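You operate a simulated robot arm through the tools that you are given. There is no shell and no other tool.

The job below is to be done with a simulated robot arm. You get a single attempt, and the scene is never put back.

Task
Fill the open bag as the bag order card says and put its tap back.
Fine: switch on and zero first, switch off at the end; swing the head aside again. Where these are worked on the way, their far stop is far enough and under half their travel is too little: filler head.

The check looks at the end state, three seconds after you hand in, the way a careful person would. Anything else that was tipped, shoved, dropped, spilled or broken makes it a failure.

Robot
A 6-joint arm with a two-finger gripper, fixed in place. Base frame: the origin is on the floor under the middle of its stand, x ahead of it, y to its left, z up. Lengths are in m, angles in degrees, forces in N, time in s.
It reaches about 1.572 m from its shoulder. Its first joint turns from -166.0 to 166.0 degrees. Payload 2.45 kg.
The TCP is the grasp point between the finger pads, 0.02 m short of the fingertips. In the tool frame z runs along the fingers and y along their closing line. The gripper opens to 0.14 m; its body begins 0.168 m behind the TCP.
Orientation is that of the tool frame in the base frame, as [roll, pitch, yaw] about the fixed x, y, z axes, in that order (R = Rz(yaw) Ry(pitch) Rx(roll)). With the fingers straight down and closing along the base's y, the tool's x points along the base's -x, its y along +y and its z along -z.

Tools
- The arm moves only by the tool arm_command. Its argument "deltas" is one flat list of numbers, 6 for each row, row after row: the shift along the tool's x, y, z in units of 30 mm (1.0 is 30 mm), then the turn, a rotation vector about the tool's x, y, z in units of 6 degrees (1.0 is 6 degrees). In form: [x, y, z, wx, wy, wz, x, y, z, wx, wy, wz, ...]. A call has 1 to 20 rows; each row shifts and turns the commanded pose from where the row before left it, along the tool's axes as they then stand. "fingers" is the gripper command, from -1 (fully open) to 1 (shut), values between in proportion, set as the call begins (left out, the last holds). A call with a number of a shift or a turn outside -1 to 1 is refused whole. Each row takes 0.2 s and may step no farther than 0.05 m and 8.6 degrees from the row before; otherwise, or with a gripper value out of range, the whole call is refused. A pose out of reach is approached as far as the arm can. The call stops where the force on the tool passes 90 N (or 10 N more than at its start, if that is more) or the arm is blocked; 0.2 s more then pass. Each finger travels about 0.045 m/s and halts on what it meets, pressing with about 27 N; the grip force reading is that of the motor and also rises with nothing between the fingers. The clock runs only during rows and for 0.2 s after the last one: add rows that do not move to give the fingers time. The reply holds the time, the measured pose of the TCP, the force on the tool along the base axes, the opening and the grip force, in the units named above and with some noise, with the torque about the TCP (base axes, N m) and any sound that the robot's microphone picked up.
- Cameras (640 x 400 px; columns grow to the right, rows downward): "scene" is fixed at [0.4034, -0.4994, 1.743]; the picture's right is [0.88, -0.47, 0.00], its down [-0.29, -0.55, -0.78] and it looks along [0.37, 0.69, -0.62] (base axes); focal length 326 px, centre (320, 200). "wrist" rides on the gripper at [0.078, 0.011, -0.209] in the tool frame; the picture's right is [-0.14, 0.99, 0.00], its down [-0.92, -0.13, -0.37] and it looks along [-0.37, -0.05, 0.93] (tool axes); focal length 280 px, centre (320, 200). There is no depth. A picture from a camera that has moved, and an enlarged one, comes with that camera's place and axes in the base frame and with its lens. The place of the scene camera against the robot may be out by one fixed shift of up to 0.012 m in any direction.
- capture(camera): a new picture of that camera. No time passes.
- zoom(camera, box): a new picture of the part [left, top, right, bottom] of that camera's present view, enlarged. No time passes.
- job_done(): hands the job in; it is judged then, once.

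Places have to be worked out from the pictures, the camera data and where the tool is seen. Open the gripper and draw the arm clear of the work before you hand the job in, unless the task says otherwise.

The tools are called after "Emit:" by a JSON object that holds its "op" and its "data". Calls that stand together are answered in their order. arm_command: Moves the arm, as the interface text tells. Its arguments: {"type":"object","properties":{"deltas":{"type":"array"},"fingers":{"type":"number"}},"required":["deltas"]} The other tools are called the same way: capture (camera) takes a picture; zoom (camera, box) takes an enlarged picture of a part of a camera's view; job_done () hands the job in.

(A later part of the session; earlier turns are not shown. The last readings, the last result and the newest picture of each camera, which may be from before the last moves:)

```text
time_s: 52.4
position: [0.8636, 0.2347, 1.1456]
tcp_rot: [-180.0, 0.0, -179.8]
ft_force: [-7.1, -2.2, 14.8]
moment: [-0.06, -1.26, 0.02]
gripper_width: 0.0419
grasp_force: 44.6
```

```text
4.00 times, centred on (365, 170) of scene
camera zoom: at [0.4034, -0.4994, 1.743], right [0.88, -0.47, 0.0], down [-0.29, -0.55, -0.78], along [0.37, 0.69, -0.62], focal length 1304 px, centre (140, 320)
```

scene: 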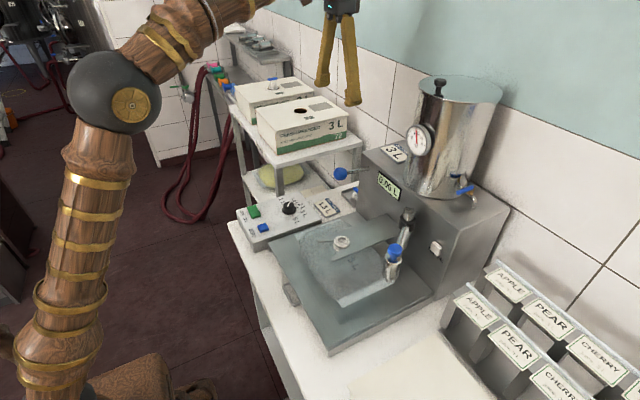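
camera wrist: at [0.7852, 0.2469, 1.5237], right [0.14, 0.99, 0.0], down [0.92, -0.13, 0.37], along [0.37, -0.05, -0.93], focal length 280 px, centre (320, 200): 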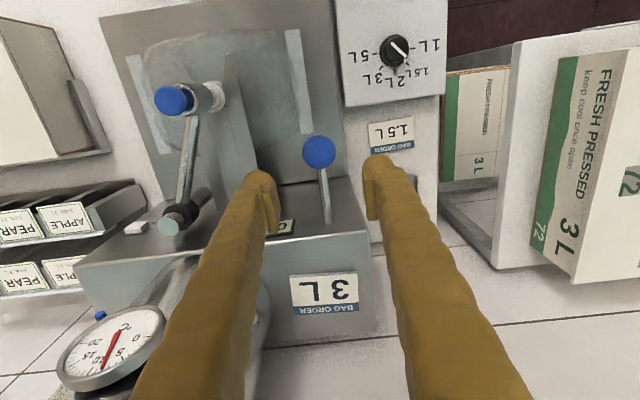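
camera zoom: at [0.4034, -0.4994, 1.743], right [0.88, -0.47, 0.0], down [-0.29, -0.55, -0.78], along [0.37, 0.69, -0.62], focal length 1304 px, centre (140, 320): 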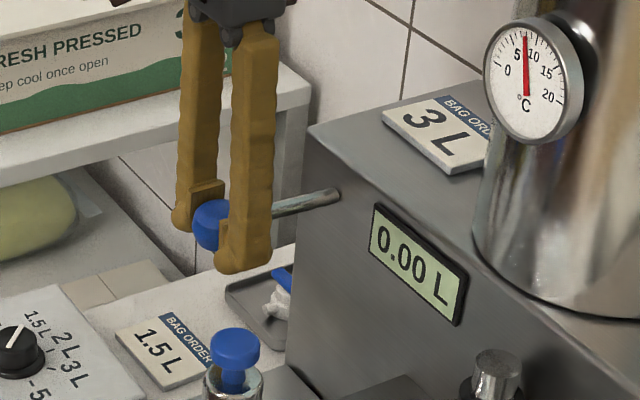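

The lever yields downward (~15 N). I keep going down, now tilting the tool along with the lever's arc, in small steps while watching the display.

Emit:
{"op": "arm_command", "data": {"deltas": [-0.005, 0, 0.2, 0, -0.7, 0, -0.005, 0, 0.2, 0, -0.7, 0, -0.005, 0, 0.2, 0, -0.6, 0]}}

Emit:
{"op": "zoom", "data": {"camera": "scene", "box": [310, 120, 420, 220]}}

```text
time_s: 53.2
position: [0.8648, 0.2358, 1.126]
tcp_rot: [179.9, 12.0, 179.9]
ft_force: [-6.9, -14.4, -5.1]
moment: [-0.02, 1.15, 0.0]
gripper_width: 0.0419
grasp_force: 45.2
```

```text
4.00 times, centred on (365, 170) of scene
camera zoom: at [0.4034, -0.4994, 1.743], right [0.88, -0.47, 0.0], down [-0.29, -0.55, -0.78], along [0.37, 0.69, -0.62], focal length 1304 px, centre (140, 320)
```

zoom: 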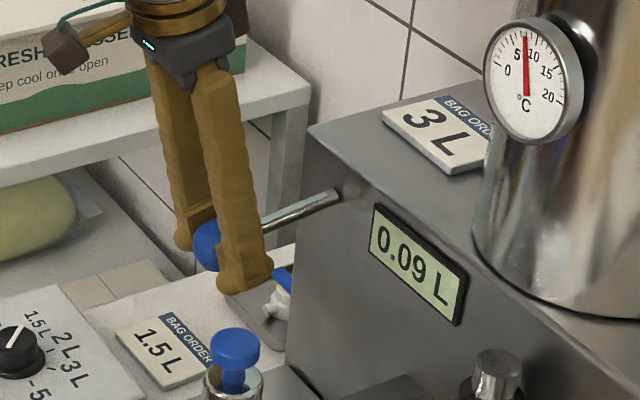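

It is filling (0.09 L). I hold the lever here and watch the count.

Emit:
{"op": "arm_command", "data": {"deltas": [0, 0, 0, 0, 0, 0, 0, 0, 0, 0, 0, 0]}}

Emit:
{"op": "zoom", "data": {"camera": "scene", "box": [310, 140, 420, 290]}}

```text
time_s: 53.8
position: [0.8653, 0.2355, 1.1266]
tcp_rot: [-180.0, 12.0, -180.0]
ft_force: [-10.0, -18.7, -8.7]
moment: [-0.01, 0.5, -0.01]
gripper_width: 0.0418
grasp_force: 44.8
```

```text
2.67 times, centred on (365, 215) of scene
camera zoom: at [0.4034, -0.4994, 1.743], right [0.88, -0.47, 0.0], down [-0.29, -0.55, -0.78], along [0.37, 0.69, -0.62], focal length 869 px, centre (200, 160)
```

zoom: 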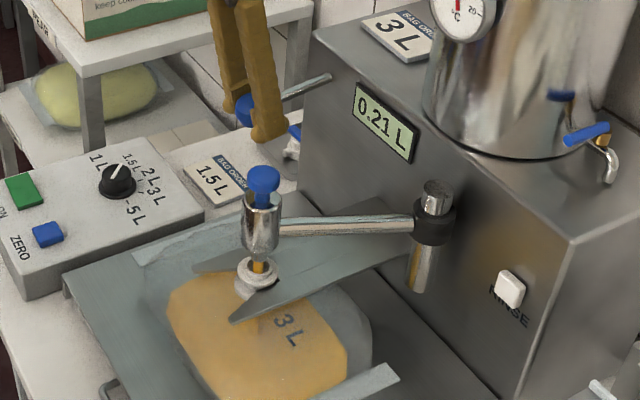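

Flow ≈ 0.2 L/s into the bag, no spill. I hold on.

Emit:
{"op": "arm_command", "data": {"deltas": [0, 0, 0, 0, 0, 0, 0, 0, 0, 0, 0, 0, 0, 0, 0, 0, 0, 0, 0, 0, 0, 0, 0, 0, 0, 0, 0, 0, 0, 0, 0, 0, 0, 0, 0, 0, 0, 0, 0, 0, 0, 0, 0, 0, 0, 0, 0, 0, 0, 0, 0, 0, 0, 0, 0, 0, 0, 0, 0, 0]}}

Emit:
{"op": "zoom", "data": {"camera": "scene", "box": [310, 140, 420, 290]}}

```text
time_s: 56.0
position: [0.8649, 0.2347, 1.1259]
tcp_rot: [-180.0, 12.0, -179.9]
ft_force: [-11.8, -24.1, -9.5]
moment: [0.02, 0.04, -0.03]
gripper_width: 0.0418
grasp_force: 45.3
```

```text
2.67 times, centred on (365, 215) of scene
camera zoom: at [0.4034, -0.4994, 1.743], right [0.88, -0.47, 0.0], down [-0.29, -0.55, -0.78], along [0.37, 0.69, -0.62], focal length 869 px, centre (200, 160)
```

zoom: 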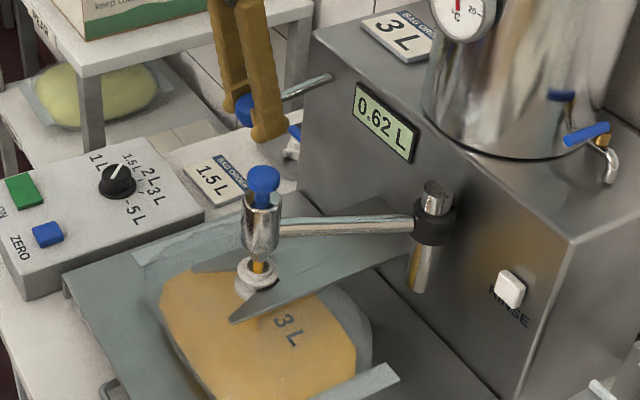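

0.62 L. I hold for another ~3 s.

Emit:
{"op": "arm_command", "data": {"deltas": [0, 0, 0, 0, 0, 0, 0, 0, 0, 0, 0, 0, 0, 0, 0, 0, 0, 0, 0, 0, 0, 0, 0, 0, 0, 0, 0, 0, 0, 0, 0, 0, 0, 0, 0, 0, 0, 0, 0, 0, 0, 0, 0, 0, 0, 0, 0, 0, 0, 0, 0, 0, 0, 0, 0, 0, 0, 0, 0, 0, 0, 0, 0, 0, 0, 0, 0, 0, 0, 0, 0, 0, 0, 0, 0, 0, 0, 0, 0, 0, 0, 0, 0, 0, 0, 0, 0, 0, 0, 0]}}

Emit:
{"op": "zoom", "data": {"camera": "scene", "box": [310, 140, 420, 290]}}

```text
time_s: 59.2
position: [0.8657, 0.2348, 1.127]
tcp_rot: [179.9, 12.0, 180.0]
ft_force: [-4.0, -18.2, -4.4]
moment: [0.01, -0.09, 0.02]
gripper_width: 0.0418
grasp_force: 45.5
```

```text
2.67 times, centred on (365, 215) of scene
camera zoom: at [0.4034, -0.4994, 1.743], right [0.88, -0.47, 0.0], down [-0.29, -0.55, -0.78], along [0.37, 0.69, -0.62], focal length 869 px, centre (200, 160)
```

zoom: 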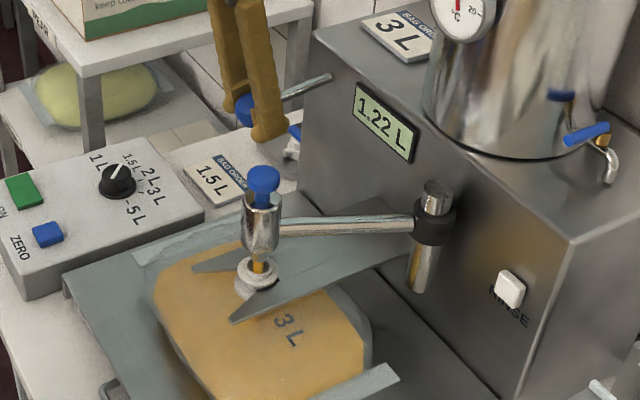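

1.22 L. I hold 1 s more, then close in on 1.50 L.

Emit:
{"op": "arm_command", "data": {"deltas": [0, 0, 0, 0, 0, 0, 0, 0, 0, 0, 0, 0, 0, 0, 0, 0, 0, 0, 0, 0, 0, 0, 0, 0]}}

Emit:
{"op": "zoom", "data": {"camera": "scene", "box": [350, 160, 430, 220]}}

```text
time_s: 60.2
position: [0.8666, 0.2347, 1.127]
tcp_rot: [-180.0, 12.1, 180.0]
ft_force: [-2.0, -16.7, -1.0]
moment: [-0.04, -0.1, 0.0]
gripper_width: 0.042
grasp_force: 44.9
```

```text
6.67 times, centred on (390, 190) of scene
camera zoom: at [0.4034, -0.4994, 1.743], right [0.88, -0.47, 0.0], down [-0.29, -0.55, -0.78], along [0.37, 0.69, -0.62], focal length 2173 px, centre (-147, 267)
```

zoom: 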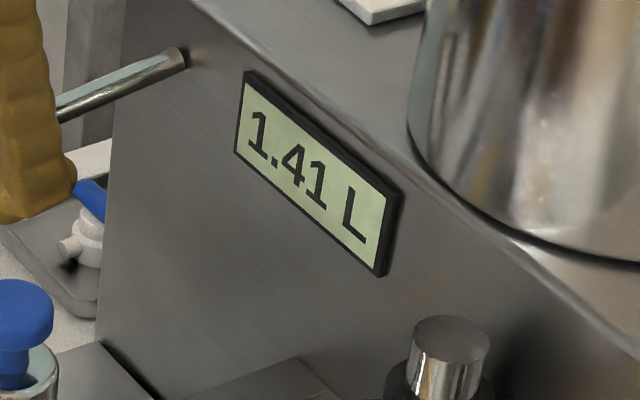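

1.41 L. To avoid overshoot should there be no automatic cut-off, I raise the lever back toward closed now and read the count.

Emit:
{"op": "arm_command", "data": {"deltas": [0.01, 0, -0.42, 0, 1, 0, 0.01, 0, -0.42, 0, 1, 0]}}

Emit:
{"op": "zoom", "data": {"camera": "scene", "box": [330, 150, 430, 220]}}

```text
time_s: 60.8
position: [0.8607, 0.2349, 1.1553]
tcp_rot: [179.8, 0.3, -179.9]
ft_force: [16.4, -6.6, 7.5]
moment: [-0.22, -0.43, 0.14]
gripper_width: 0.0341
grasp_force: 44.7
```

```text
5.71 times, centred on (380, 185) of scene
camera zoom: at [0.4034, -0.4994, 1.743], right [0.88, -0.47, 0.0], down [-0.29, -0.55, -0.78], along [0.37, 0.69, -0.62], focal length 1862 px, centre (-23, 286)
```

zoom: 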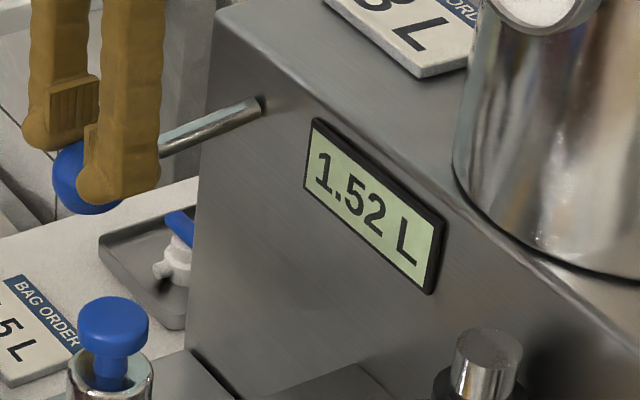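

The display shows 1.52 L and the fingers slipped up on the ball, so the lever may still be down. No time passes for pictures, so I check the stream and the ball's position before acting.

Emit:
{"op": "zoom", "data": {"camera": "scene", "box": [320, 180, 400, 270]}}

Emit:
{"op": "capture", "data": {"camera": "wrist"}}

Emit:
{"op": "zoom", "data": {"camera": "wrist", "box": [240, 110, 400, 270]}}

Emit:
{"op": "zoom", "data": {"camera": "scene", "box": [310, 120, 420, 220]}}

```text
4.44 times, centred on (360, 225) of scene
camera zoom: at [0.4034, -0.4994, 1.743], right [0.88, -0.47, 0.0], down [-0.29, -0.55, -0.78], along [0.37, 0.69, -0.62], focal length 1448 px, centre (142, 89)
```

zoom: 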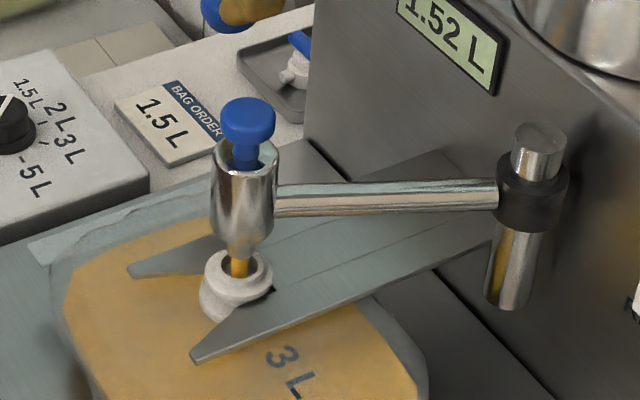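

```text
taken
camera wrist: at [0.7823, 0.2458, 1.3635], right [0.14, 0.99, 0.0], down [0.92, -0.13, 0.37], along [0.37, -0.05, -0.93], focal length 280 px, centre (320, 200)
```

wrist: 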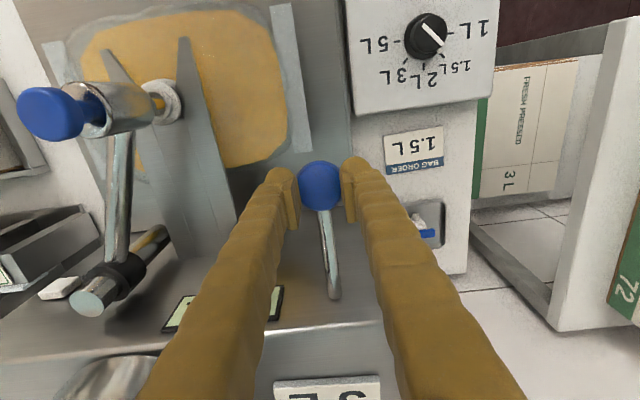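

```text
2.50 times, centred on (320, 190) of wrist
camera zoom: at [0.7823, 0.2458, 1.3635], right [0.14, 0.99, 0.0], down [0.92, -0.13, 0.37], along [0.37, -0.05, -0.93], focal length 701 px, centre (320, 225)
```

zoom: 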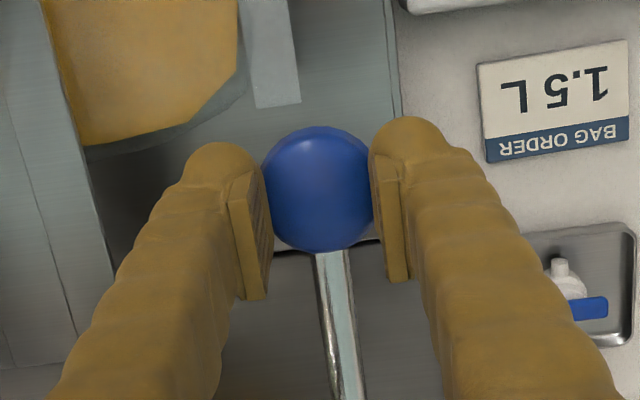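

```text
4.00 times, centred on (365, 170) of scene
camera zoom: at [0.4034, -0.4994, 1.743], right [0.88, -0.47, 0.0], down [-0.29, -0.55, -0.78], along [0.37, 0.69, -0.62], focal length 1304 px, centre (140, 320)
```

zoom: 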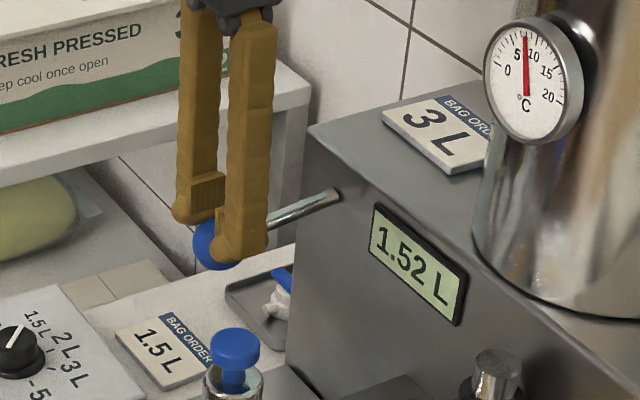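

The stream still shows and the ball is still down (≈ z 1.128), so I must raise the lever quickly: first let go slightly and drop the pads back to the ball's middle in one step.

Emit:
{"op": "arm_command", "data": {"deltas": [-0.07, -0.03, 0.93, 0, 0, 0], "fingers": 0.37}}

Emit:
{"op": "zoom", "data": {"camera": "scene", "box": [310, 120, 420, 220]}}

Emit:
{"op": "zoom", "data": {"camera": "wrist", "box": [240, 110, 400, 270]}}

Emit:
{"op": "zoom", "data": {"camera": "scene", "box": [320, 180, 400, 270]}}

```text
time_s: 61.2
position: [0.8623, 0.2334, 1.1244]
tcp_rot: [-180.0, 0.1, -179.9]
ft_force: [-0.5, 0.2, 0.3]
moment: [0.01, 0.0, 0.02]
gripper_width: 0.0441
grasp_force: 0.1
```

```text
4.00 times, centred on (365, 170) of scene
camera zoom: at [0.4034, -0.4994, 1.743], right [0.88, -0.47, 0.0], down [-0.29, -0.55, -0.78], along [0.37, 0.69, -0.62], focal length 1304 px, centre (140, 320)
```

zoom: 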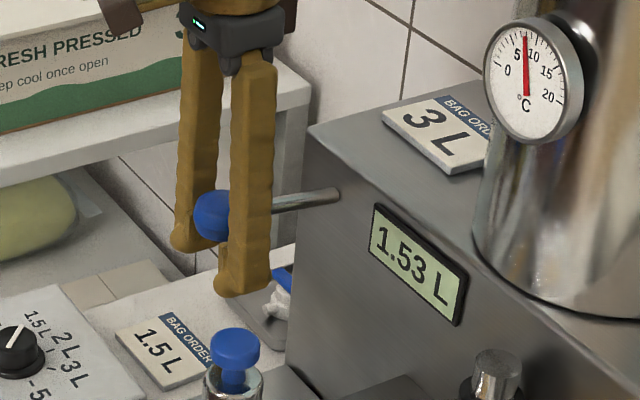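

```text
2.50 times, centred on (320, 190) of wrist
camera zoom: at [0.7845, 0.2451, 1.3327], right [0.14, 0.99, 0.0], down [0.92, -0.13, 0.37], along [0.37, -0.05, -0.93], focal length 701 px, centre (320, 225)
```

zoom: 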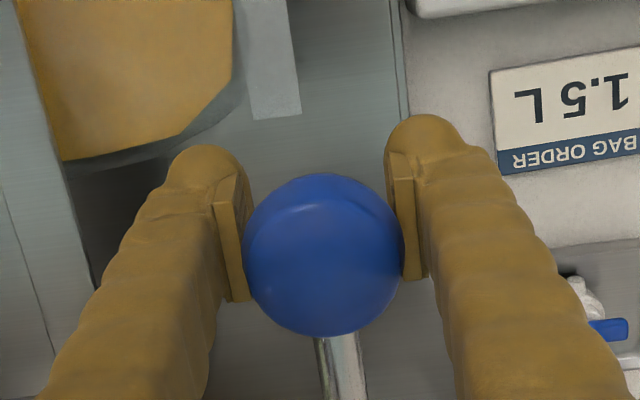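

```text
4.44 times, centred on (360, 225) of scene
camera zoom: at [0.4034, -0.4994, 1.743], right [0.88, -0.47, 0.0], down [-0.29, -0.55, -0.78], along [0.37, 0.69, -0.62], focal length 1448 px, centre (142, 89)
```

zoom: 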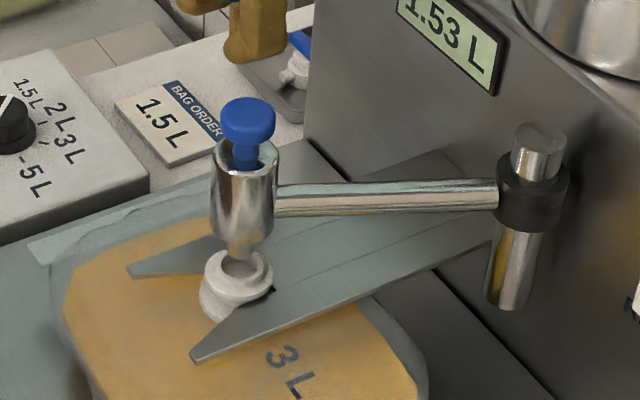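

The lever sprang back by itself once freed; the stream has stopped and the display reads 1.53 L. I open wide and lift clear of the lever, then check again.

Emit:
{"op": "arm_command", "data": {"deltas": [0, 0, 0, 0, 0, 0, 0, 0, 0, 0, 0, 0, 0, 0, -0.9, 0, 0, 0, 0, 0, -0.9, 0, 0, 0, 0, 0, -0.9, 0, 0, 0, 0, 0, -0.9, 0, 0, 0, 0, 0, -0.9, 0, 0, 0, 0, 0, -0.9, 0, 0, 0], "fingers": 0}}

Emit:
{"op": "zoom", "data": {"camera": "scene", "box": [310, 140, 430, 290]}}

Emit:
{"op": "zoom", "data": {"camera": "scene", "box": [350, 160, 430, 220]}}

Emit:
{"op": "capture", "data": {"camera": "wrist"}}

```text
time_s: 63.0
position: [0.8622, 0.2336, 1.2849]
tcp_rot: [179.9, 0.0, 180.0]
ft_force: [-1.2, -1.2, 0.1]
moment: [-0.01, -0.04, 0.02]
gripper_width: 0.0701
grasp_force: 0.1
```

```text
2.67 times, centred on (370, 215) of scene
camera zoom: at [0.4034, -0.4994, 1.743], right [0.88, -0.47, 0.0], down [-0.29, -0.55, -0.78], along [0.37, 0.69, -0.62], focal length 869 px, centre (187, 160)
```

zoom: 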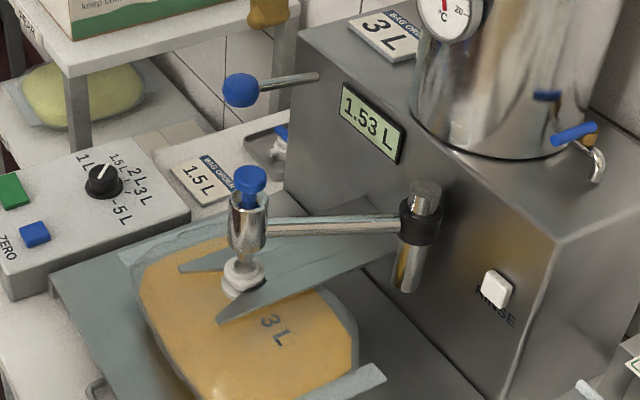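

```text
6.67 times, centred on (390, 190) of scene
camera zoom: at [0.4034, -0.4994, 1.743], right [0.88, -0.47, 0.0], down [-0.29, -0.55, -0.78], along [0.37, 0.69, -0.62], focal length 2173 px, centre (-147, 267)
```

zoom: 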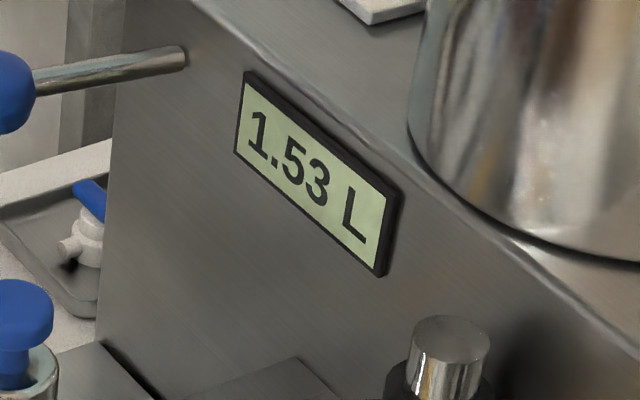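

```text
taken
camera wrist: at [0.7843, 0.245, 1.4945], right [0.14, 0.99, 0.0], down [0.92, -0.13, 0.37], along [0.36, -0.05, -0.93], focal length 280 px, centre (320, 200)
```

wrist: 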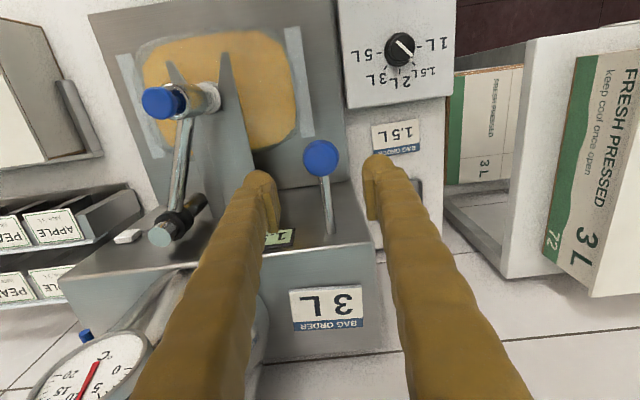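

1.53 L is in the bag, the lever is back at rest and nothing spilled. Next I swing the head aside again: I go above its knob at (0.775, 0.070), matching its angle.

Emit:
{"op": "arm_command", "data": {"deltas": [0.487, -0.906, -0.1, 0, 0, 0, 0.487, -0.906, -0.1, 0, 0, 0, 0.487, -0.906, -0.1, 0, 0, 0, 0.487, -0.906, -0.1, 0, 0, 0, 0.487, -0.906, -0.1, 0, 0, 0, 0.487, -0.906, -0.1, 0, 0, 0, 0, 0, 0, 0, 0, 0.99, 0, 0, 0, 0, 0, 0.99, 0, 0, 0, 0, 0, 0.99, 0, 0, 0, 0, 0, 0.99], "fingers": 0}}

Emit:
{"op": "zoom", "data": {"camera": "wrist", "box": [240, 110, 400, 270]}}

```text
time_s: 65.2
position: [0.776, 0.0695, 1.3026]
tcp_rot: [-180.0, 0.1, 156.1]
ft_force: [0.8, 0.1, 0.3]
moment: [-0.01, 0.01, -0.02]
gripper_width: 0.0698
grasp_force: 0.2
```

```text
2.50 times, centred on (320, 190) of wrist
camera zoom: at [0.708, 0.1125, 1.5127], right [0.53, 0.85, 0.0], down [0.79, -0.49, 0.37], along [0.31, -0.19, -0.93], focal length 701 px, centre (320, 225)
```

zoom: 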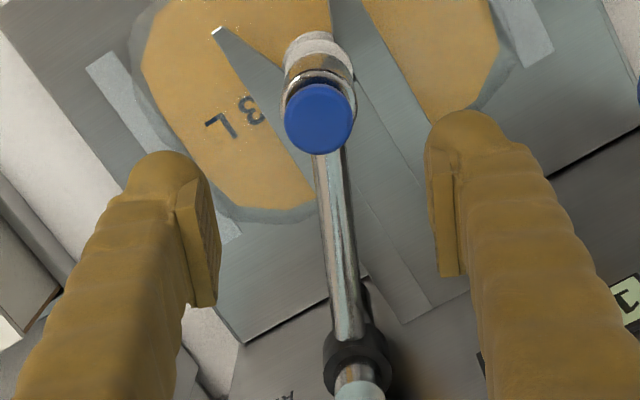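

Aligned over the knob. I lower the open fingers around it.

Emit:
{"op": "arm_command", "data": {"deltas": [0, 0, 1, 0, 0, 0, 0, 0, 1, 0, 0, 0, 0, 0, 1, 0, 0, 0, 0, 0, 1, 0, 0, 0, 0, 0, 1, 0, 0, 0]}}

Emit:
{"op": "zoom", "data": {"camera": "wrist", "box": [240, 110, 400, 230]}}

```text
time_s: 66.4
position: [0.7748, 0.0698, 1.1532]
tcp_rot: [-180.0, 0.0, 156.3]
ft_force: [-0.2, 0.0, 0.7]
moment: [0.04, -0.02, 0.02]
gripper_width: 0.07
grasp_force: 0.1
```

```text
3.33 times, centred on (320, 170) of wrist
camera zoom: at [0.7074, 0.1117, 1.3619], right [0.52, 0.85, 0.0], down [0.79, -0.49, 0.37], along [0.31, -0.19, -0.93], focal length 935 px, centre (320, 300)
```

zoom: 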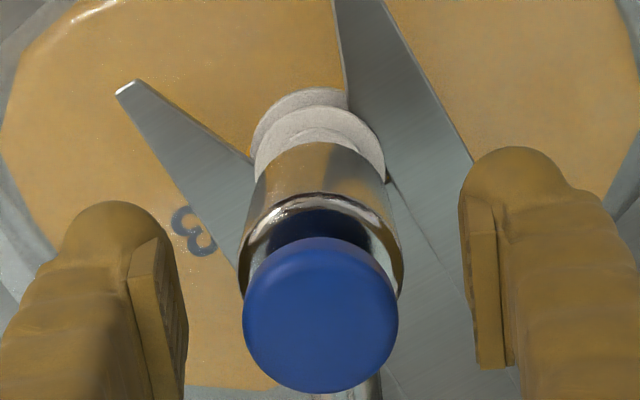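

The head is caged. I narrow the fingers and swing it back toward the aside position along the arc.

Emit:
{"op": "arm_command", "data": {"deltas": [0, 0, 0, 0, 0, 0, 0, 0, 0, 0, 0, 0, -0.0091, -0.3353, 0, 0, 0, -0.5167, -0.0091, -0.3353, 0, 0, 0, -0.5167, -0.0091, -0.3353, 0, 0, 0, -0.5167, -0.0091, -0.3353, 0, 0, 0, -0.5167, -0.0091, -0.3353, 0, 0, 0, -0.5167, -0.0091, -0.3353, 0, 0, 0, -0.5167, -0.0091, -0.3353, 0, 0, 0, -0.5167, -0.0091, -0.3353, 0, 0, 0, -0.5167, -0.0091, -0.3353, 0, 0, 0, -0.5167, -0.0091, -0.3353, 0, 0, 0, -0.5167], "fingers": 0.28}}

Emit:
{"op": "zoom", "data": {"camera": "wrist", "box": [240, 110, 400, 230]}}

Emit:
{"op": "zoom", "data": {"camera": "scene", "box": [320, 160, 440, 290]}}

```text
time_s: 69.0
position: [0.7611, -0.0287, 1.1547]
tcp_rot: [180.0, 0.0, -172.7]
ft_force: [-0.3, -0.8, 0.5]
moment: [0.0, 0.01, 0.0]
gripper_width: 0.0502
grasp_force: 0.1
```

```text
3.33 times, centred on (320, 170) of wrist
camera zoom: at [0.6822, -0.0271, 1.3628], right [0.01, 1.0, 0.0], down [0.93, -0.01, 0.37], along [0.37, 0.0, -0.93], focal length 935 px, centre (320, 300)
```

zoom: 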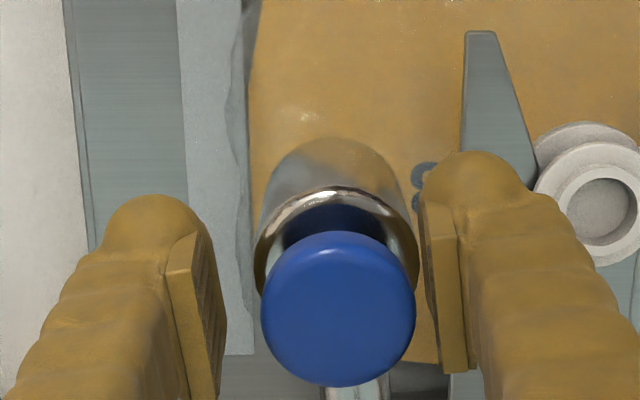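

```text
3.08 times, centred on (380, 225) of scene
camera zoom: at [0.4034, -0.4994, 1.743], right [0.88, -0.47, 0.0], down [-0.29, -0.55, -0.78], along [0.37, 0.69, -0.62], focal length 1003 px, centre (135, 123)
```

zoom: 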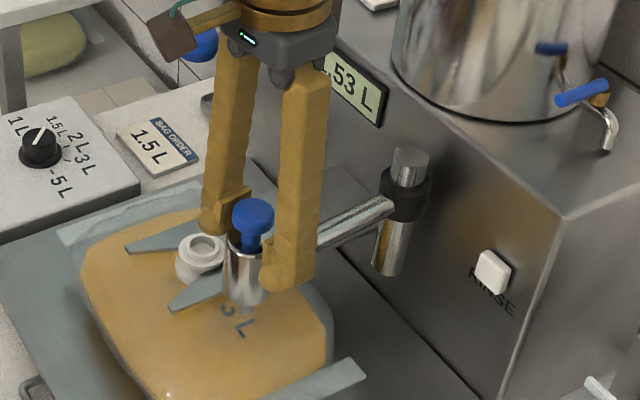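

Swinging back well. I continue the second half to the aside stop.

Emit:
{"op": "arm_command", "data": {"deltas": [-0.0091, -0.3353, 0, 0, 0, -0.5167, -0.0091, -0.3353, 0, 0, 0, -0.5167, -0.0091, -0.3353, 0, 0, 0, -0.5167, -0.0091, -0.3353, 0, 0, 0, -0.5167, -0.0091, -0.3353, 0, 0, 0, -0.5167, -0.0091, -0.3353, 0, 0, 0, -0.5167, -0.0091, -0.3353, 0, 0, 0, -0.5167, -0.0091, -0.3353, 0, 0, 0, -0.5167, -0.0091, -0.3353, 0, 0, 0, -0.5167, -0.0091, -0.3353, 0, 0, 0, -0.5167]}}

Emit:
{"op": "zoom", "data": {"camera": "wrist", "box": [240, 110, 400, 230]}}

Emit:
{"op": "zoom", "data": {"camera": "scene", "box": [320, 160, 440, 290]}}

```text
time_s: 71.2
position: [0.8008, -0.1202, 1.1537]
tcp_rot: [180.0, 0.1, -141.8]
ft_force: [-0.6, -0.1, 0.0]
moment: [0.01, 0.02, 0.0]
gripper_width: 0.0505
grasp_force: 0.1
```

```text
3.33 times, centred on (320, 170) of wrist
camera zoom: at [0.7322, -0.1599, 1.3632], right [-0.51, 0.86, 0.0], down [0.8, 0.47, 0.37], along [0.32, 0.19, -0.93], focal length 935 px, centre (320, 300)
```

zoom: 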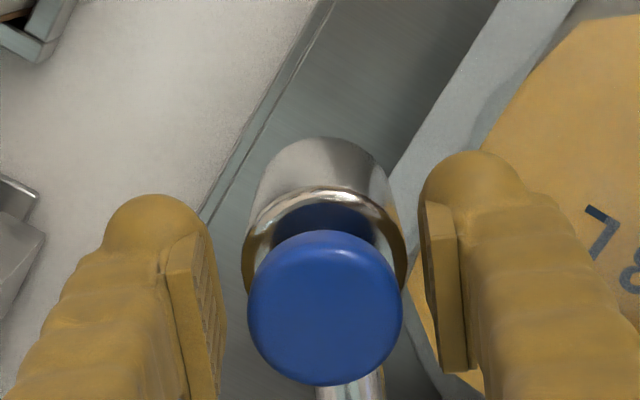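

```text
3.08 times, centred on (380, 225) of scene
camera zoom: at [0.4034, -0.4994, 1.743], right [0.88, -0.47, 0.0], down [-0.29, -0.55, -0.78], along [0.37, 0.69, -0.62], focal length 1003 px, centre (135, 123)
```

zoom: 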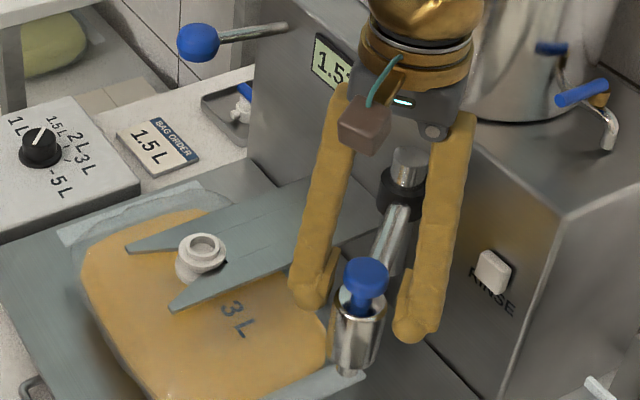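

The head is back at its aside position (0.80, −0.12). I lift off, square up the tool and travel toward the tap tray.

Emit:
{"op": "arm_command", "data": {"deltas": [0, 0, -0.8, 0, 0, 0, 0, 0, -0.8, 0, 0, 0, 0, 0, -0.8, 0, 0, 0, 0, 0, -0.8, 0, 0, 0, 0, 0, -0.6, 0, 0, 0.91, 0, 0, -0.6, 0, 0, 0.91, 0, 0, -0.6, 0, 0, 0.91, 0, 0, -0.6, 0, 0, 0.91, 0, 0, -0.6, 0, 0, 0.91, 0, 0, -0.6, 0, 0, 0.91, 0, 0, -0.6, 0, 0, 0.91]}}

Emit:
{"op": "zoom", "data": {"camera": "scene", "box": [300, 160, 460, 310]}}

Emit:
{"op": "capture", "data": {"camera": "wrist"}}

```text
time_s: 73.6
position: [0.8007, -0.1202, 1.3758]
tcp_rot: [-180.0, -0.1, -180.0]
ft_force: [0.0, 0.2, -0.1]
moment: [-0.02, 0.04, 0.01]
gripper_width: 0.0504
grasp_force: 0.1
```

```text
2.67 times, centred on (380, 235) of scene
camera zoom: at [0.4034, -0.4994, 1.743], right [0.88, -0.47, 0.0], down [-0.29, -0.55, -0.78], along [0.37, 0.69, -0.62], focal length 869 px, centre (160, 107)
```

zoom: 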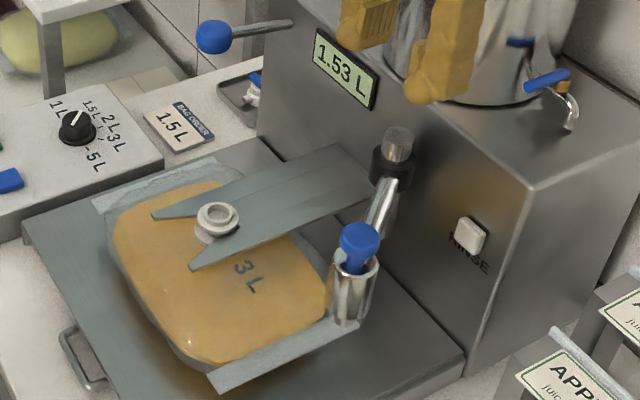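

```text
taken
camera wrist: at [0.7222, -0.1087, 1.5847], right [0.14, 0.99, 0.0], down [0.92, -0.13, 0.37], along [0.36, -0.05, -0.93], focal length 280 px, centre (320, 200)
```

wrist: 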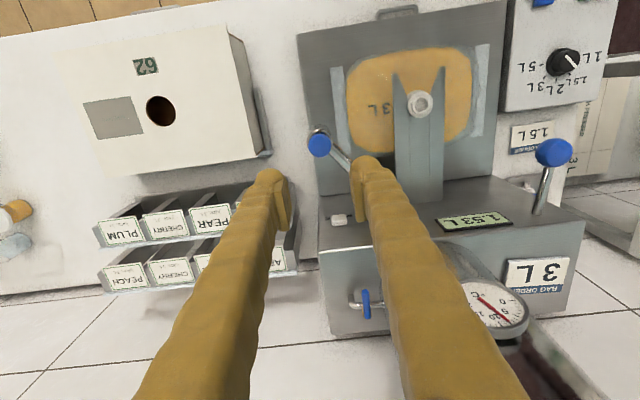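

The head is fully aside as at the start. I travel in +y to the tray side.

Emit:
{"op": "arm_command", "data": {"deltas": [0, 1, 0, 0, 0, 0, 0, 1, 0, 0, 0, 0, 0, 1, 0, 0, 0, 0, 0, 1, 0, 0, 0, 0, 0, 1, 0, 0, 0, 0, 0, 1, 0, 0, 0, 0, 0, 1, 0, 0, 0, 0, 0, 1, 0, 0, 0, 0, 0, 1, 0, 0, 0, 0, 0, 1, 0, 0, 0, 0, 0, 1, 0, 0, 0, 0, 0, 1, 0, 0, 0, 0, 0, 1, 0, 0, 0, 0, 0, 1, 0, 0, 0, 0, 0, 1, 0, 0, 0, 0, 0, 1, 0, 0, 0, 0, 0, 1, 0, 0, 0, 0, -0.7, 0, 0.7, 0, 0, 0, -0.7, 0, 0.7, 0, 0, 0, -0.7, 0, 0.7, 0, 0, 0], "fingers": -0.2}}

Emit:
{"op": "capture", "data": {"camera": "wrist"}}

Emit:
{"op": "zoom", "data": {"camera": "wrist", "box": [250, 130, 390, 260]}}

```text
time_s: 77.8
position: [0.8627, 0.389, 1.3144]
tcp_rot: [-180.0, 0.1, -179.8]
ft_force: [-0.6, -0.6, 1.3]
moment: [0.06, -0.04, 0.04]
gripper_width: 0.0838
grasp_force: 0.1
```

```text
taken
camera wrist: at [0.7842, 0.4, 1.5224], right [0.14, 0.99, 0.0], down [0.92, -0.13, 0.37], along [0.37, -0.05, -0.93], focal length 280 px, centre (320, 200)
```

wrist: 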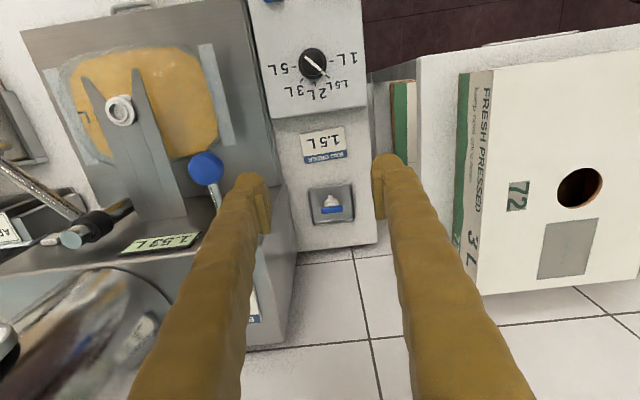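

```text
3.08 times, centred on (320, 195) of wrist
camera zoom: at [0.7842, 0.4, 1.5224], right [0.14, 0.99, 0.0], down [0.92, -0.13, 0.37], along [0.37, -0.05, -0.93], focal length 863 px, centre (320, 215)
```

zoom: 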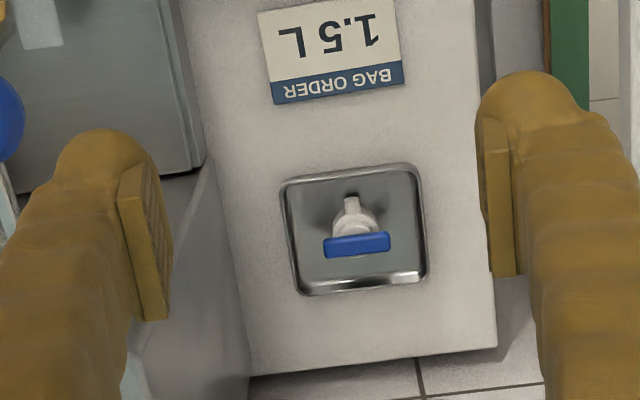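

The tap's bar is at (1.05, 0.390, 0.9225), bar along y, ~51 mm long. I take a lower, tilted close-up to see its shape before choosing a grip.

Emit:
{"op": "arm_command", "data": {"deltas": [-0.137, 0, 0.978, 0, 0, 0, -0.137, 0, 0.978, 0, 0, 0, -0.137, 0, 0.978, 0, 0, 0, -0.137, 0, 0.978, 0, 0, 0, -0.137, 0, 0.978, 0, 0, 0, -0.137, 0, 0.978, 0, 0, 0, -0.137, 0, 0.978, 0, 0, 0, 0, 0, 0, 0, -1, 0, 0, 0, 0, 0, -1, 0, 0, 0, 0, 0, -1, 0, 0, 0, 0, 0, -1, 0, 0, 0, 0, 0, -1, 0], "fingers": -1}}

Emit:
{"op": "capture", "data": {"camera": "wrist"}}

Emit:
{"op": "zoom", "data": {"camera": "wrist", "box": [270, 150, 370, 250]}}

```text
time_s: 80.4
position: [0.8909, 0.3902, 1.1066]
tcp_rot: [180.0, 30.0, -179.9]
ft_force: [1.2, 0.5, -1.0]
moment: [-0.01, -0.05, 0.0]
gripper_width: 0.14
grasp_force: 0.0
```

```text
taken
camera wrist: at [0.7185, 0.4009, 1.2491], right [0.12, 0.99, 0.07], down [0.61, -0.13, 0.78], along [0.78, -0.05, -0.62], focal length 280 px, centre (320, 200)
```

wrist: 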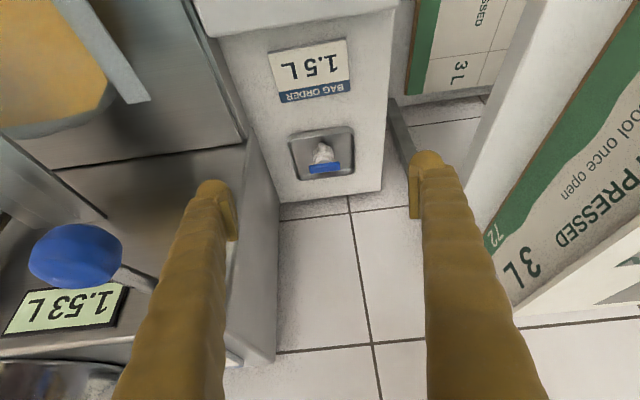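

```text
4.00 times, centred on (320, 200) of wrist
camera zoom: at [0.7185, 0.4009, 1.2491], right [0.12, 0.99, 0.07], down [0.61, -0.13, 0.78], along [0.78, -0.05, -0.62], focal length 1122 px, centre (320, 200)
```

zoom: 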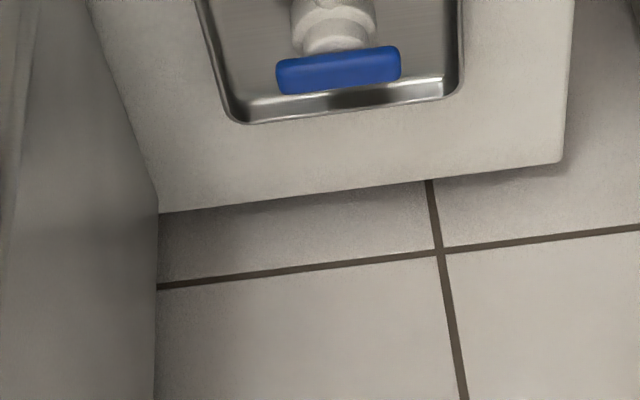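

I zoom on the tap itself.

Emit:
{"op": "zoom", "data": {"camera": "wrist", "box": [285, 120, 365, 185]}}

Emit:
{"op": "zoom", "data": {"camera": "scene", "box": [335, 175, 375, 205]}}

```text
6.15 times, centred on (325, 152) of wrist
camera zoom: at [0.7185, 0.4009, 1.2491], right [0.12, 0.99, 0.07], down [0.61, -0.13, 0.78], along [0.78, -0.05, -0.62], focal length 1726 px, centre (289, 492)
```

zoom: 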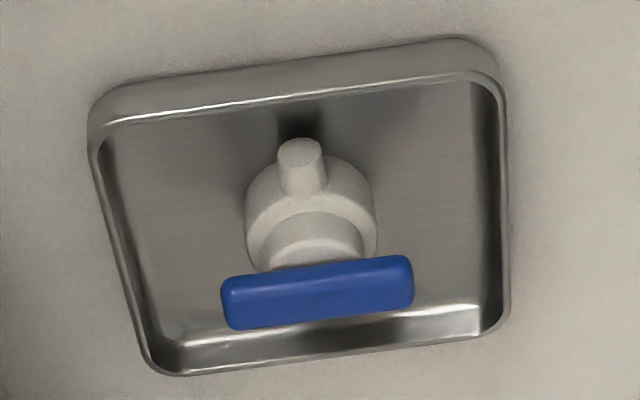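

```text
13.33 times, centred on (355, 190) of scene
camera zoom: at [0.4034, -0.4994, 1.743], right [0.88, -0.47, 0.0], down [-0.29, -0.55, -0.78], along [0.37, 0.69, -0.62], focal length 4345 px, centre (-147, 333)
```

zoom: 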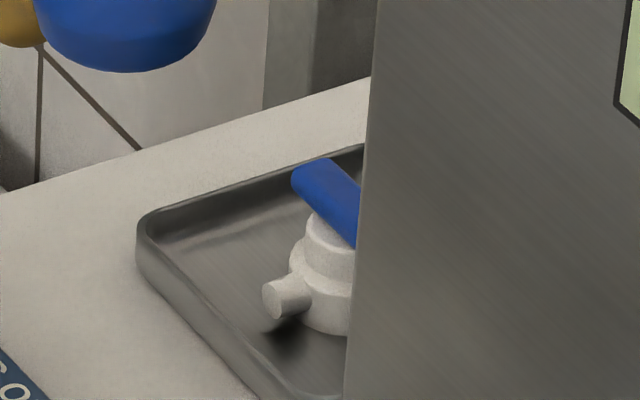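

The tap is upright in the tray: base ~36 mm, a narrower tier, and a 52 mm bar on top (z ≈ 0.912–0.925), nub toward −x. I'll grip the bar's ends along y. I untilt and move above it with the fingers at ~75 mm.

Emit:
{"op": "arm_command", "data": {"deltas": [0, 0, 0, 0, 1, 0, 0, 0, 0, 0, 1, 0, 0, 0, 0, 0, 1, 0, 0, 0, 0, 0, 1, 0, 0, 0, 0, 0, 1, 0, -0.883, 0.005, 0.4, 0, 0, 0, -0.883, 0.005, 0.4, 0, 0, 0, -0.883, 0.005, 0.4, 0, 0, 0, -0.883, 0.005, 0.4, 0, 0, 0, -0.883, 0.005, 0.4, 0, 0, 0, -0.883, 0.005, 0.4, 0, 0, 0], "fingers": -0.07}}

Emit:
{"op": "capture", "data": {"camera": "wrist"}}

Emit:
{"op": "zoom", "data": {"camera": "wrist", "box": [240, 100, 400, 230]}}

Emit:
{"op": "capture", "data": {"camera": "scene"}}

```text
time_s: 82.8
position: [1.05, 0.3909, 1.0372]
tcp_rot: [179.9, 0.2, -179.8]
ft_force: [-0.5, 0.0, 1.1]
moment: [0.03, -0.04, 0.01]
gripper_width: 0.0749
grasp_force: 0.1
```

```text
taken
camera wrist: at [0.9722, 0.4018, 1.246], right [0.14, 0.99, 0.0], down [0.92, -0.13, 0.37], along [0.37, -0.05, -0.93], focal length 280 px, centre (320, 200)
```

wrist: 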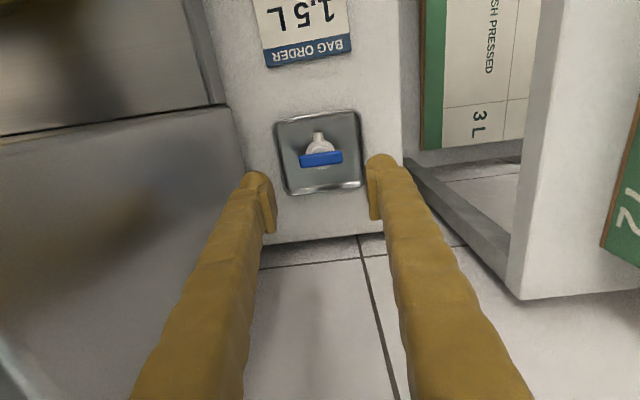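

```text
3.08 times, centred on (320, 165) of wrist
camera zoom: at [0.9722, 0.4018, 1.246], right [0.14, 0.99, 0.0], down [0.92, -0.13, 0.37], along [0.37, -0.05, -0.93], focal length 863 px, centre (320, 308)
```

zoom: 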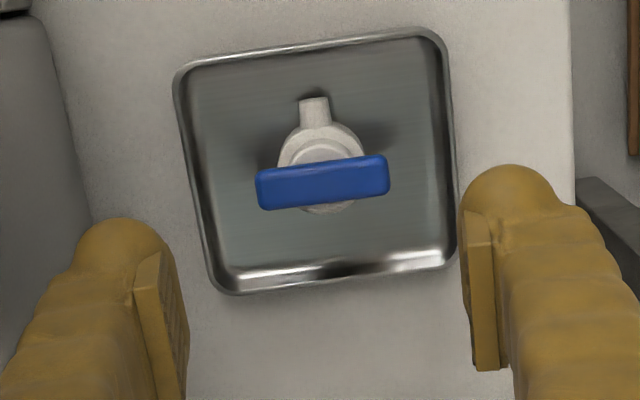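

```text
taken
```

scene: 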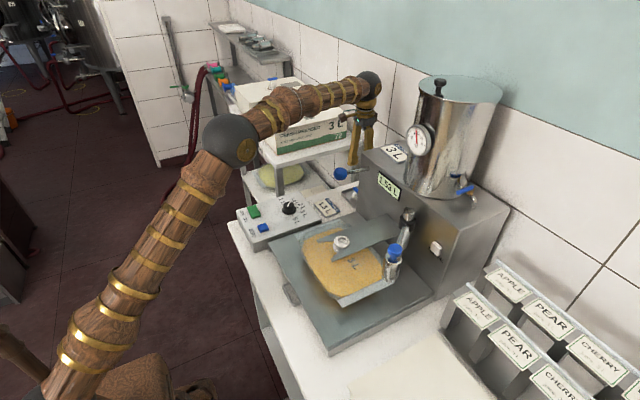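

Bar centre refined to (1.050, 0.3917). I descend straight so the pads flank the bar ends (tips staying above the tray rim).

Emit:
{"op": "arm_command", "data": {"deltas": [0, 0.02, 0.96, 0, 0, 0, 0, 0, 0.96, 0, 0, 0, 0, 0, 0.96, 0, 0, 0, 0, 0, 0.93, 0, 0, 0]}}

Emit:
{"op": "zoom", "data": {"camera": "wrist", "box": [240, 100, 400, 230]}}

Emit:
{"op": "zoom", "data": {"camera": "scene", "box": [320, 140, 400, 210]}}

```text
time_s: 83.8
position: [1.0501, 0.3931, 0.9226]
tcp_rot: [180.0, -0.1, -179.9]
ft_force: [0.3, -0.5, -0.3]
moment: [-0.01, -0.01, 0.0]
gripper_width: 0.0748
grasp_force: 0.0
```

```text
3.08 times, centred on (320, 165) of wrist
camera zoom: at [0.9718, 0.403, 1.1311], right [0.14, 0.99, 0.0], down [0.92, -0.13, 0.37], along [0.37, -0.05, -0.93], focal length 863 px, centre (320, 308)
```

zoom: 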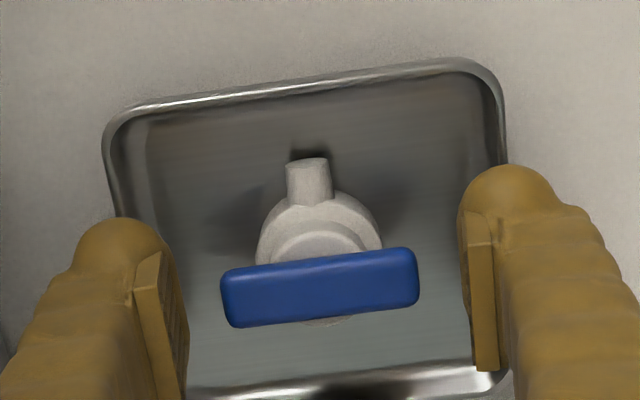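

```text
5.71 times, centred on (360, 175) of scene
camera zoom: at [0.4034, -0.4994, 1.743], right [0.88, -0.47, 0.0], down [-0.29, -0.55, -0.78], along [0.37, 0.69, -0.62], focal length 1862 px, centre (91, 343)
```

zoom: 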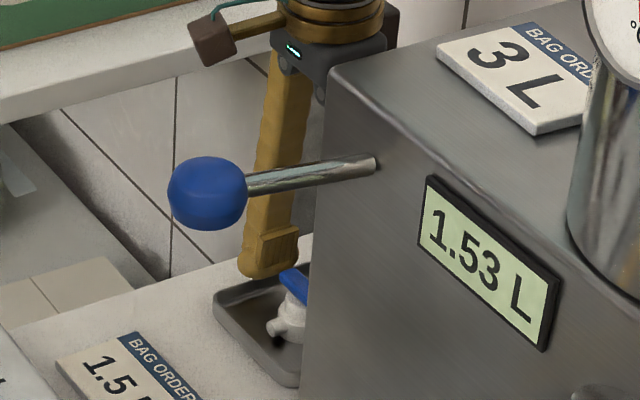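

The bar is centred between the pads. I close on its ends.

Emit:
{"op": "arm_command", "data": {"deltas": [0, 0, 0, 0, 0, 0, 0, 0, 0, 0, 0, 0, 0, 0, 0, 0, 0, 0, 0, 0, 0, 0, 0, 0], "fingers": 1}}

Emit:
{"op": "zoom", "data": {"camera": "wrist", "box": [240, 100, 400, 230]}}

```text
time_s: 84.8
position: [1.0501, 0.3922, 0.9227]
tcp_rot: [-180.0, 0.0, -179.8]
ft_force: [-0.1, -0.6, 0.0]
moment: [0.03, 0.01, -0.01]
gripper_width: 0.0495
grasp_force: 26.5
```

```text
3.08 times, centred on (320, 165) of wrist
camera zoom: at [0.9719, 0.403, 1.1307], right [0.14, 0.99, 0.0], down [0.92, -0.13, 0.37], along [0.37, -0.05, -0.93], focal length 863 px, centre (320, 308)
```

zoom: 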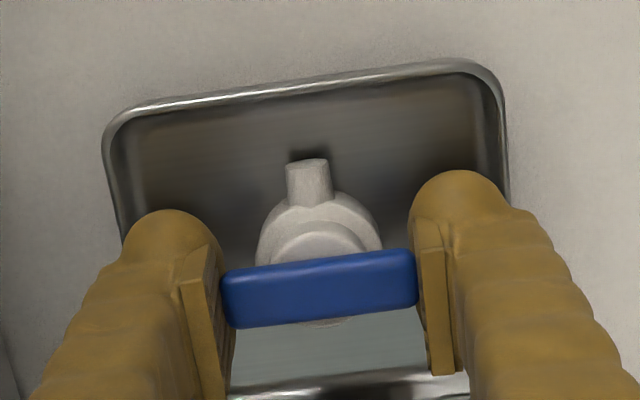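

Gripped at 49.5 mm. I lift slowly and check that the tap hangs straight.

Emit:
{"op": "arm_command", "data": {"deltas": [0, 0, -0.3, 0, 0, 0, 0, 0, -0.4, 0, 0, 0, 0, 0, -0.5, 0, 0, 0, 0, 0, -0.7, 0, 0, 0, 0, 0, -0.8, 0, 0, 0, 0, 0, -0.8, 0, 0, 0]}}

Emit:
{"op": "zoom", "data": {"camera": "wrist", "box": [240, 100, 400, 230]}}

Emit:
{"op": "zoom", "data": {"camera": "scene", "box": [320, 120, 400, 210]}}

```text
time_s: 86.2
position: [1.05, 0.3909, 1.0267]
tcp_rot: [-180.0, 0.1, -179.9]
ft_force: [1.2, 0.4, -0.2]
moment: [-0.01, 0.01, -0.02]
gripper_width: 0.0496
grasp_force: 26.8
```

```text
3.08 times, centred on (320, 165) of wrist
camera zoom: at [0.9716, 0.4029, 1.2351], right [0.14, 0.99, 0.0], down [0.92, -0.13, 0.37], along [0.36, -0.05, -0.93], focal length 863 px, centre (320, 308)
```

zoom: 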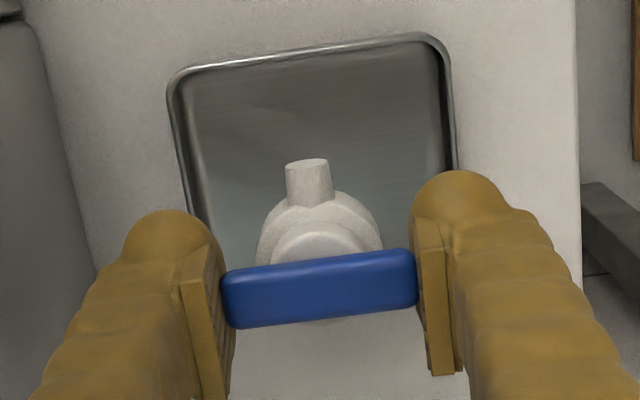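

```text
4.44 times, centred on (360, 165) of scene
camera zoom: at [0.4034, -0.4994, 1.743], right [0.88, -0.47, 0.0], down [-0.29, -0.55, -0.78], along [0.37, 0.69, -0.62], focal length 1448 px, centre (142, 356)
```

zoom: 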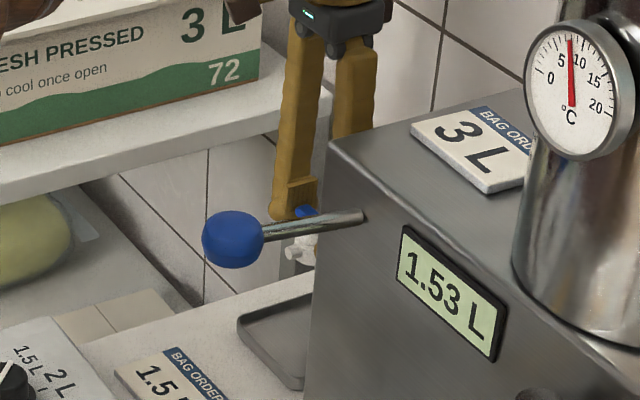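

The tap hangs straight in the grip. I raise it and back out toward −x.

Emit:
{"op": "arm_command", "data": {"deltas": [0, 0, -0.9, 0, 0, 0, 0, 0, -1, 0, 0, 0, 0, 0, -1, 0, 0, 0, 0, 0, -1, 0, 0, 0, 0, 0, -1, 0, 0, 0, 0, 0, -1, 0, 0, 0, 0, 0, -1, 0, 0, 0, 0, 0, -1, 0, 0, 0, 0, 0, -1, 0, 0, 0, 0, 0, -1, 0, 0, 0, 0.8, 0, 0, 0, 0, 0, 1, 0, 0, 0, 0, 0, 1, 0, 0, 0, 0, 0, 1, 0, 0, 0, 0, 0, 1, 0, 0, 0, 0, 0, 1, 0, 0, 0, 0, 0, 1, 0, 0, 0, 0, 0, 1, 0, 0, 0, 0, 0, 1, 0, 0, 0, 0, 0]}}

Emit:
{"op": "zoom", "data": {"camera": "wrist", "box": [240, 100, 400, 230]}}

```text
time_s: 90.2
position: [0.741, 0.3734, 1.2956]
tcp_rot: [180.0, -0.1, -179.9]
ft_force: [0.3, -0.1, -1.2]
moment: [-0.03, 0.0, 0.01]
gripper_width: 0.0492
grasp_force: 26.6
out of reach, approached as far as the arm can: row 7, 8, 9, 10
```

```text
3.08 times, centred on (320, 165) of wrist
camera zoom: at [0.6625, 0.3846, 1.5032], right [0.14, 0.99, 0.0], down [0.92, -0.13, 0.37], along [0.36, -0.05, -0.93], focal length 863 px, centre (320, 308)
```

zoom: 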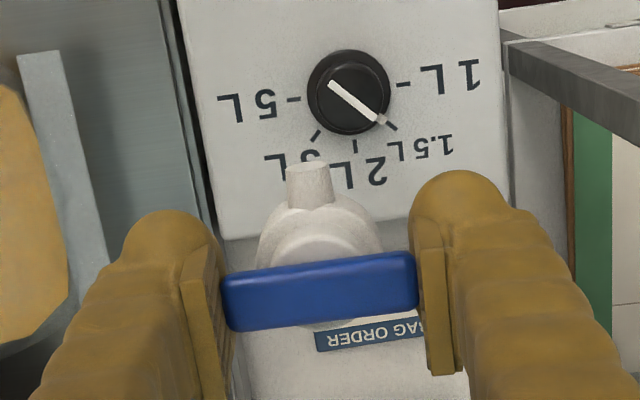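

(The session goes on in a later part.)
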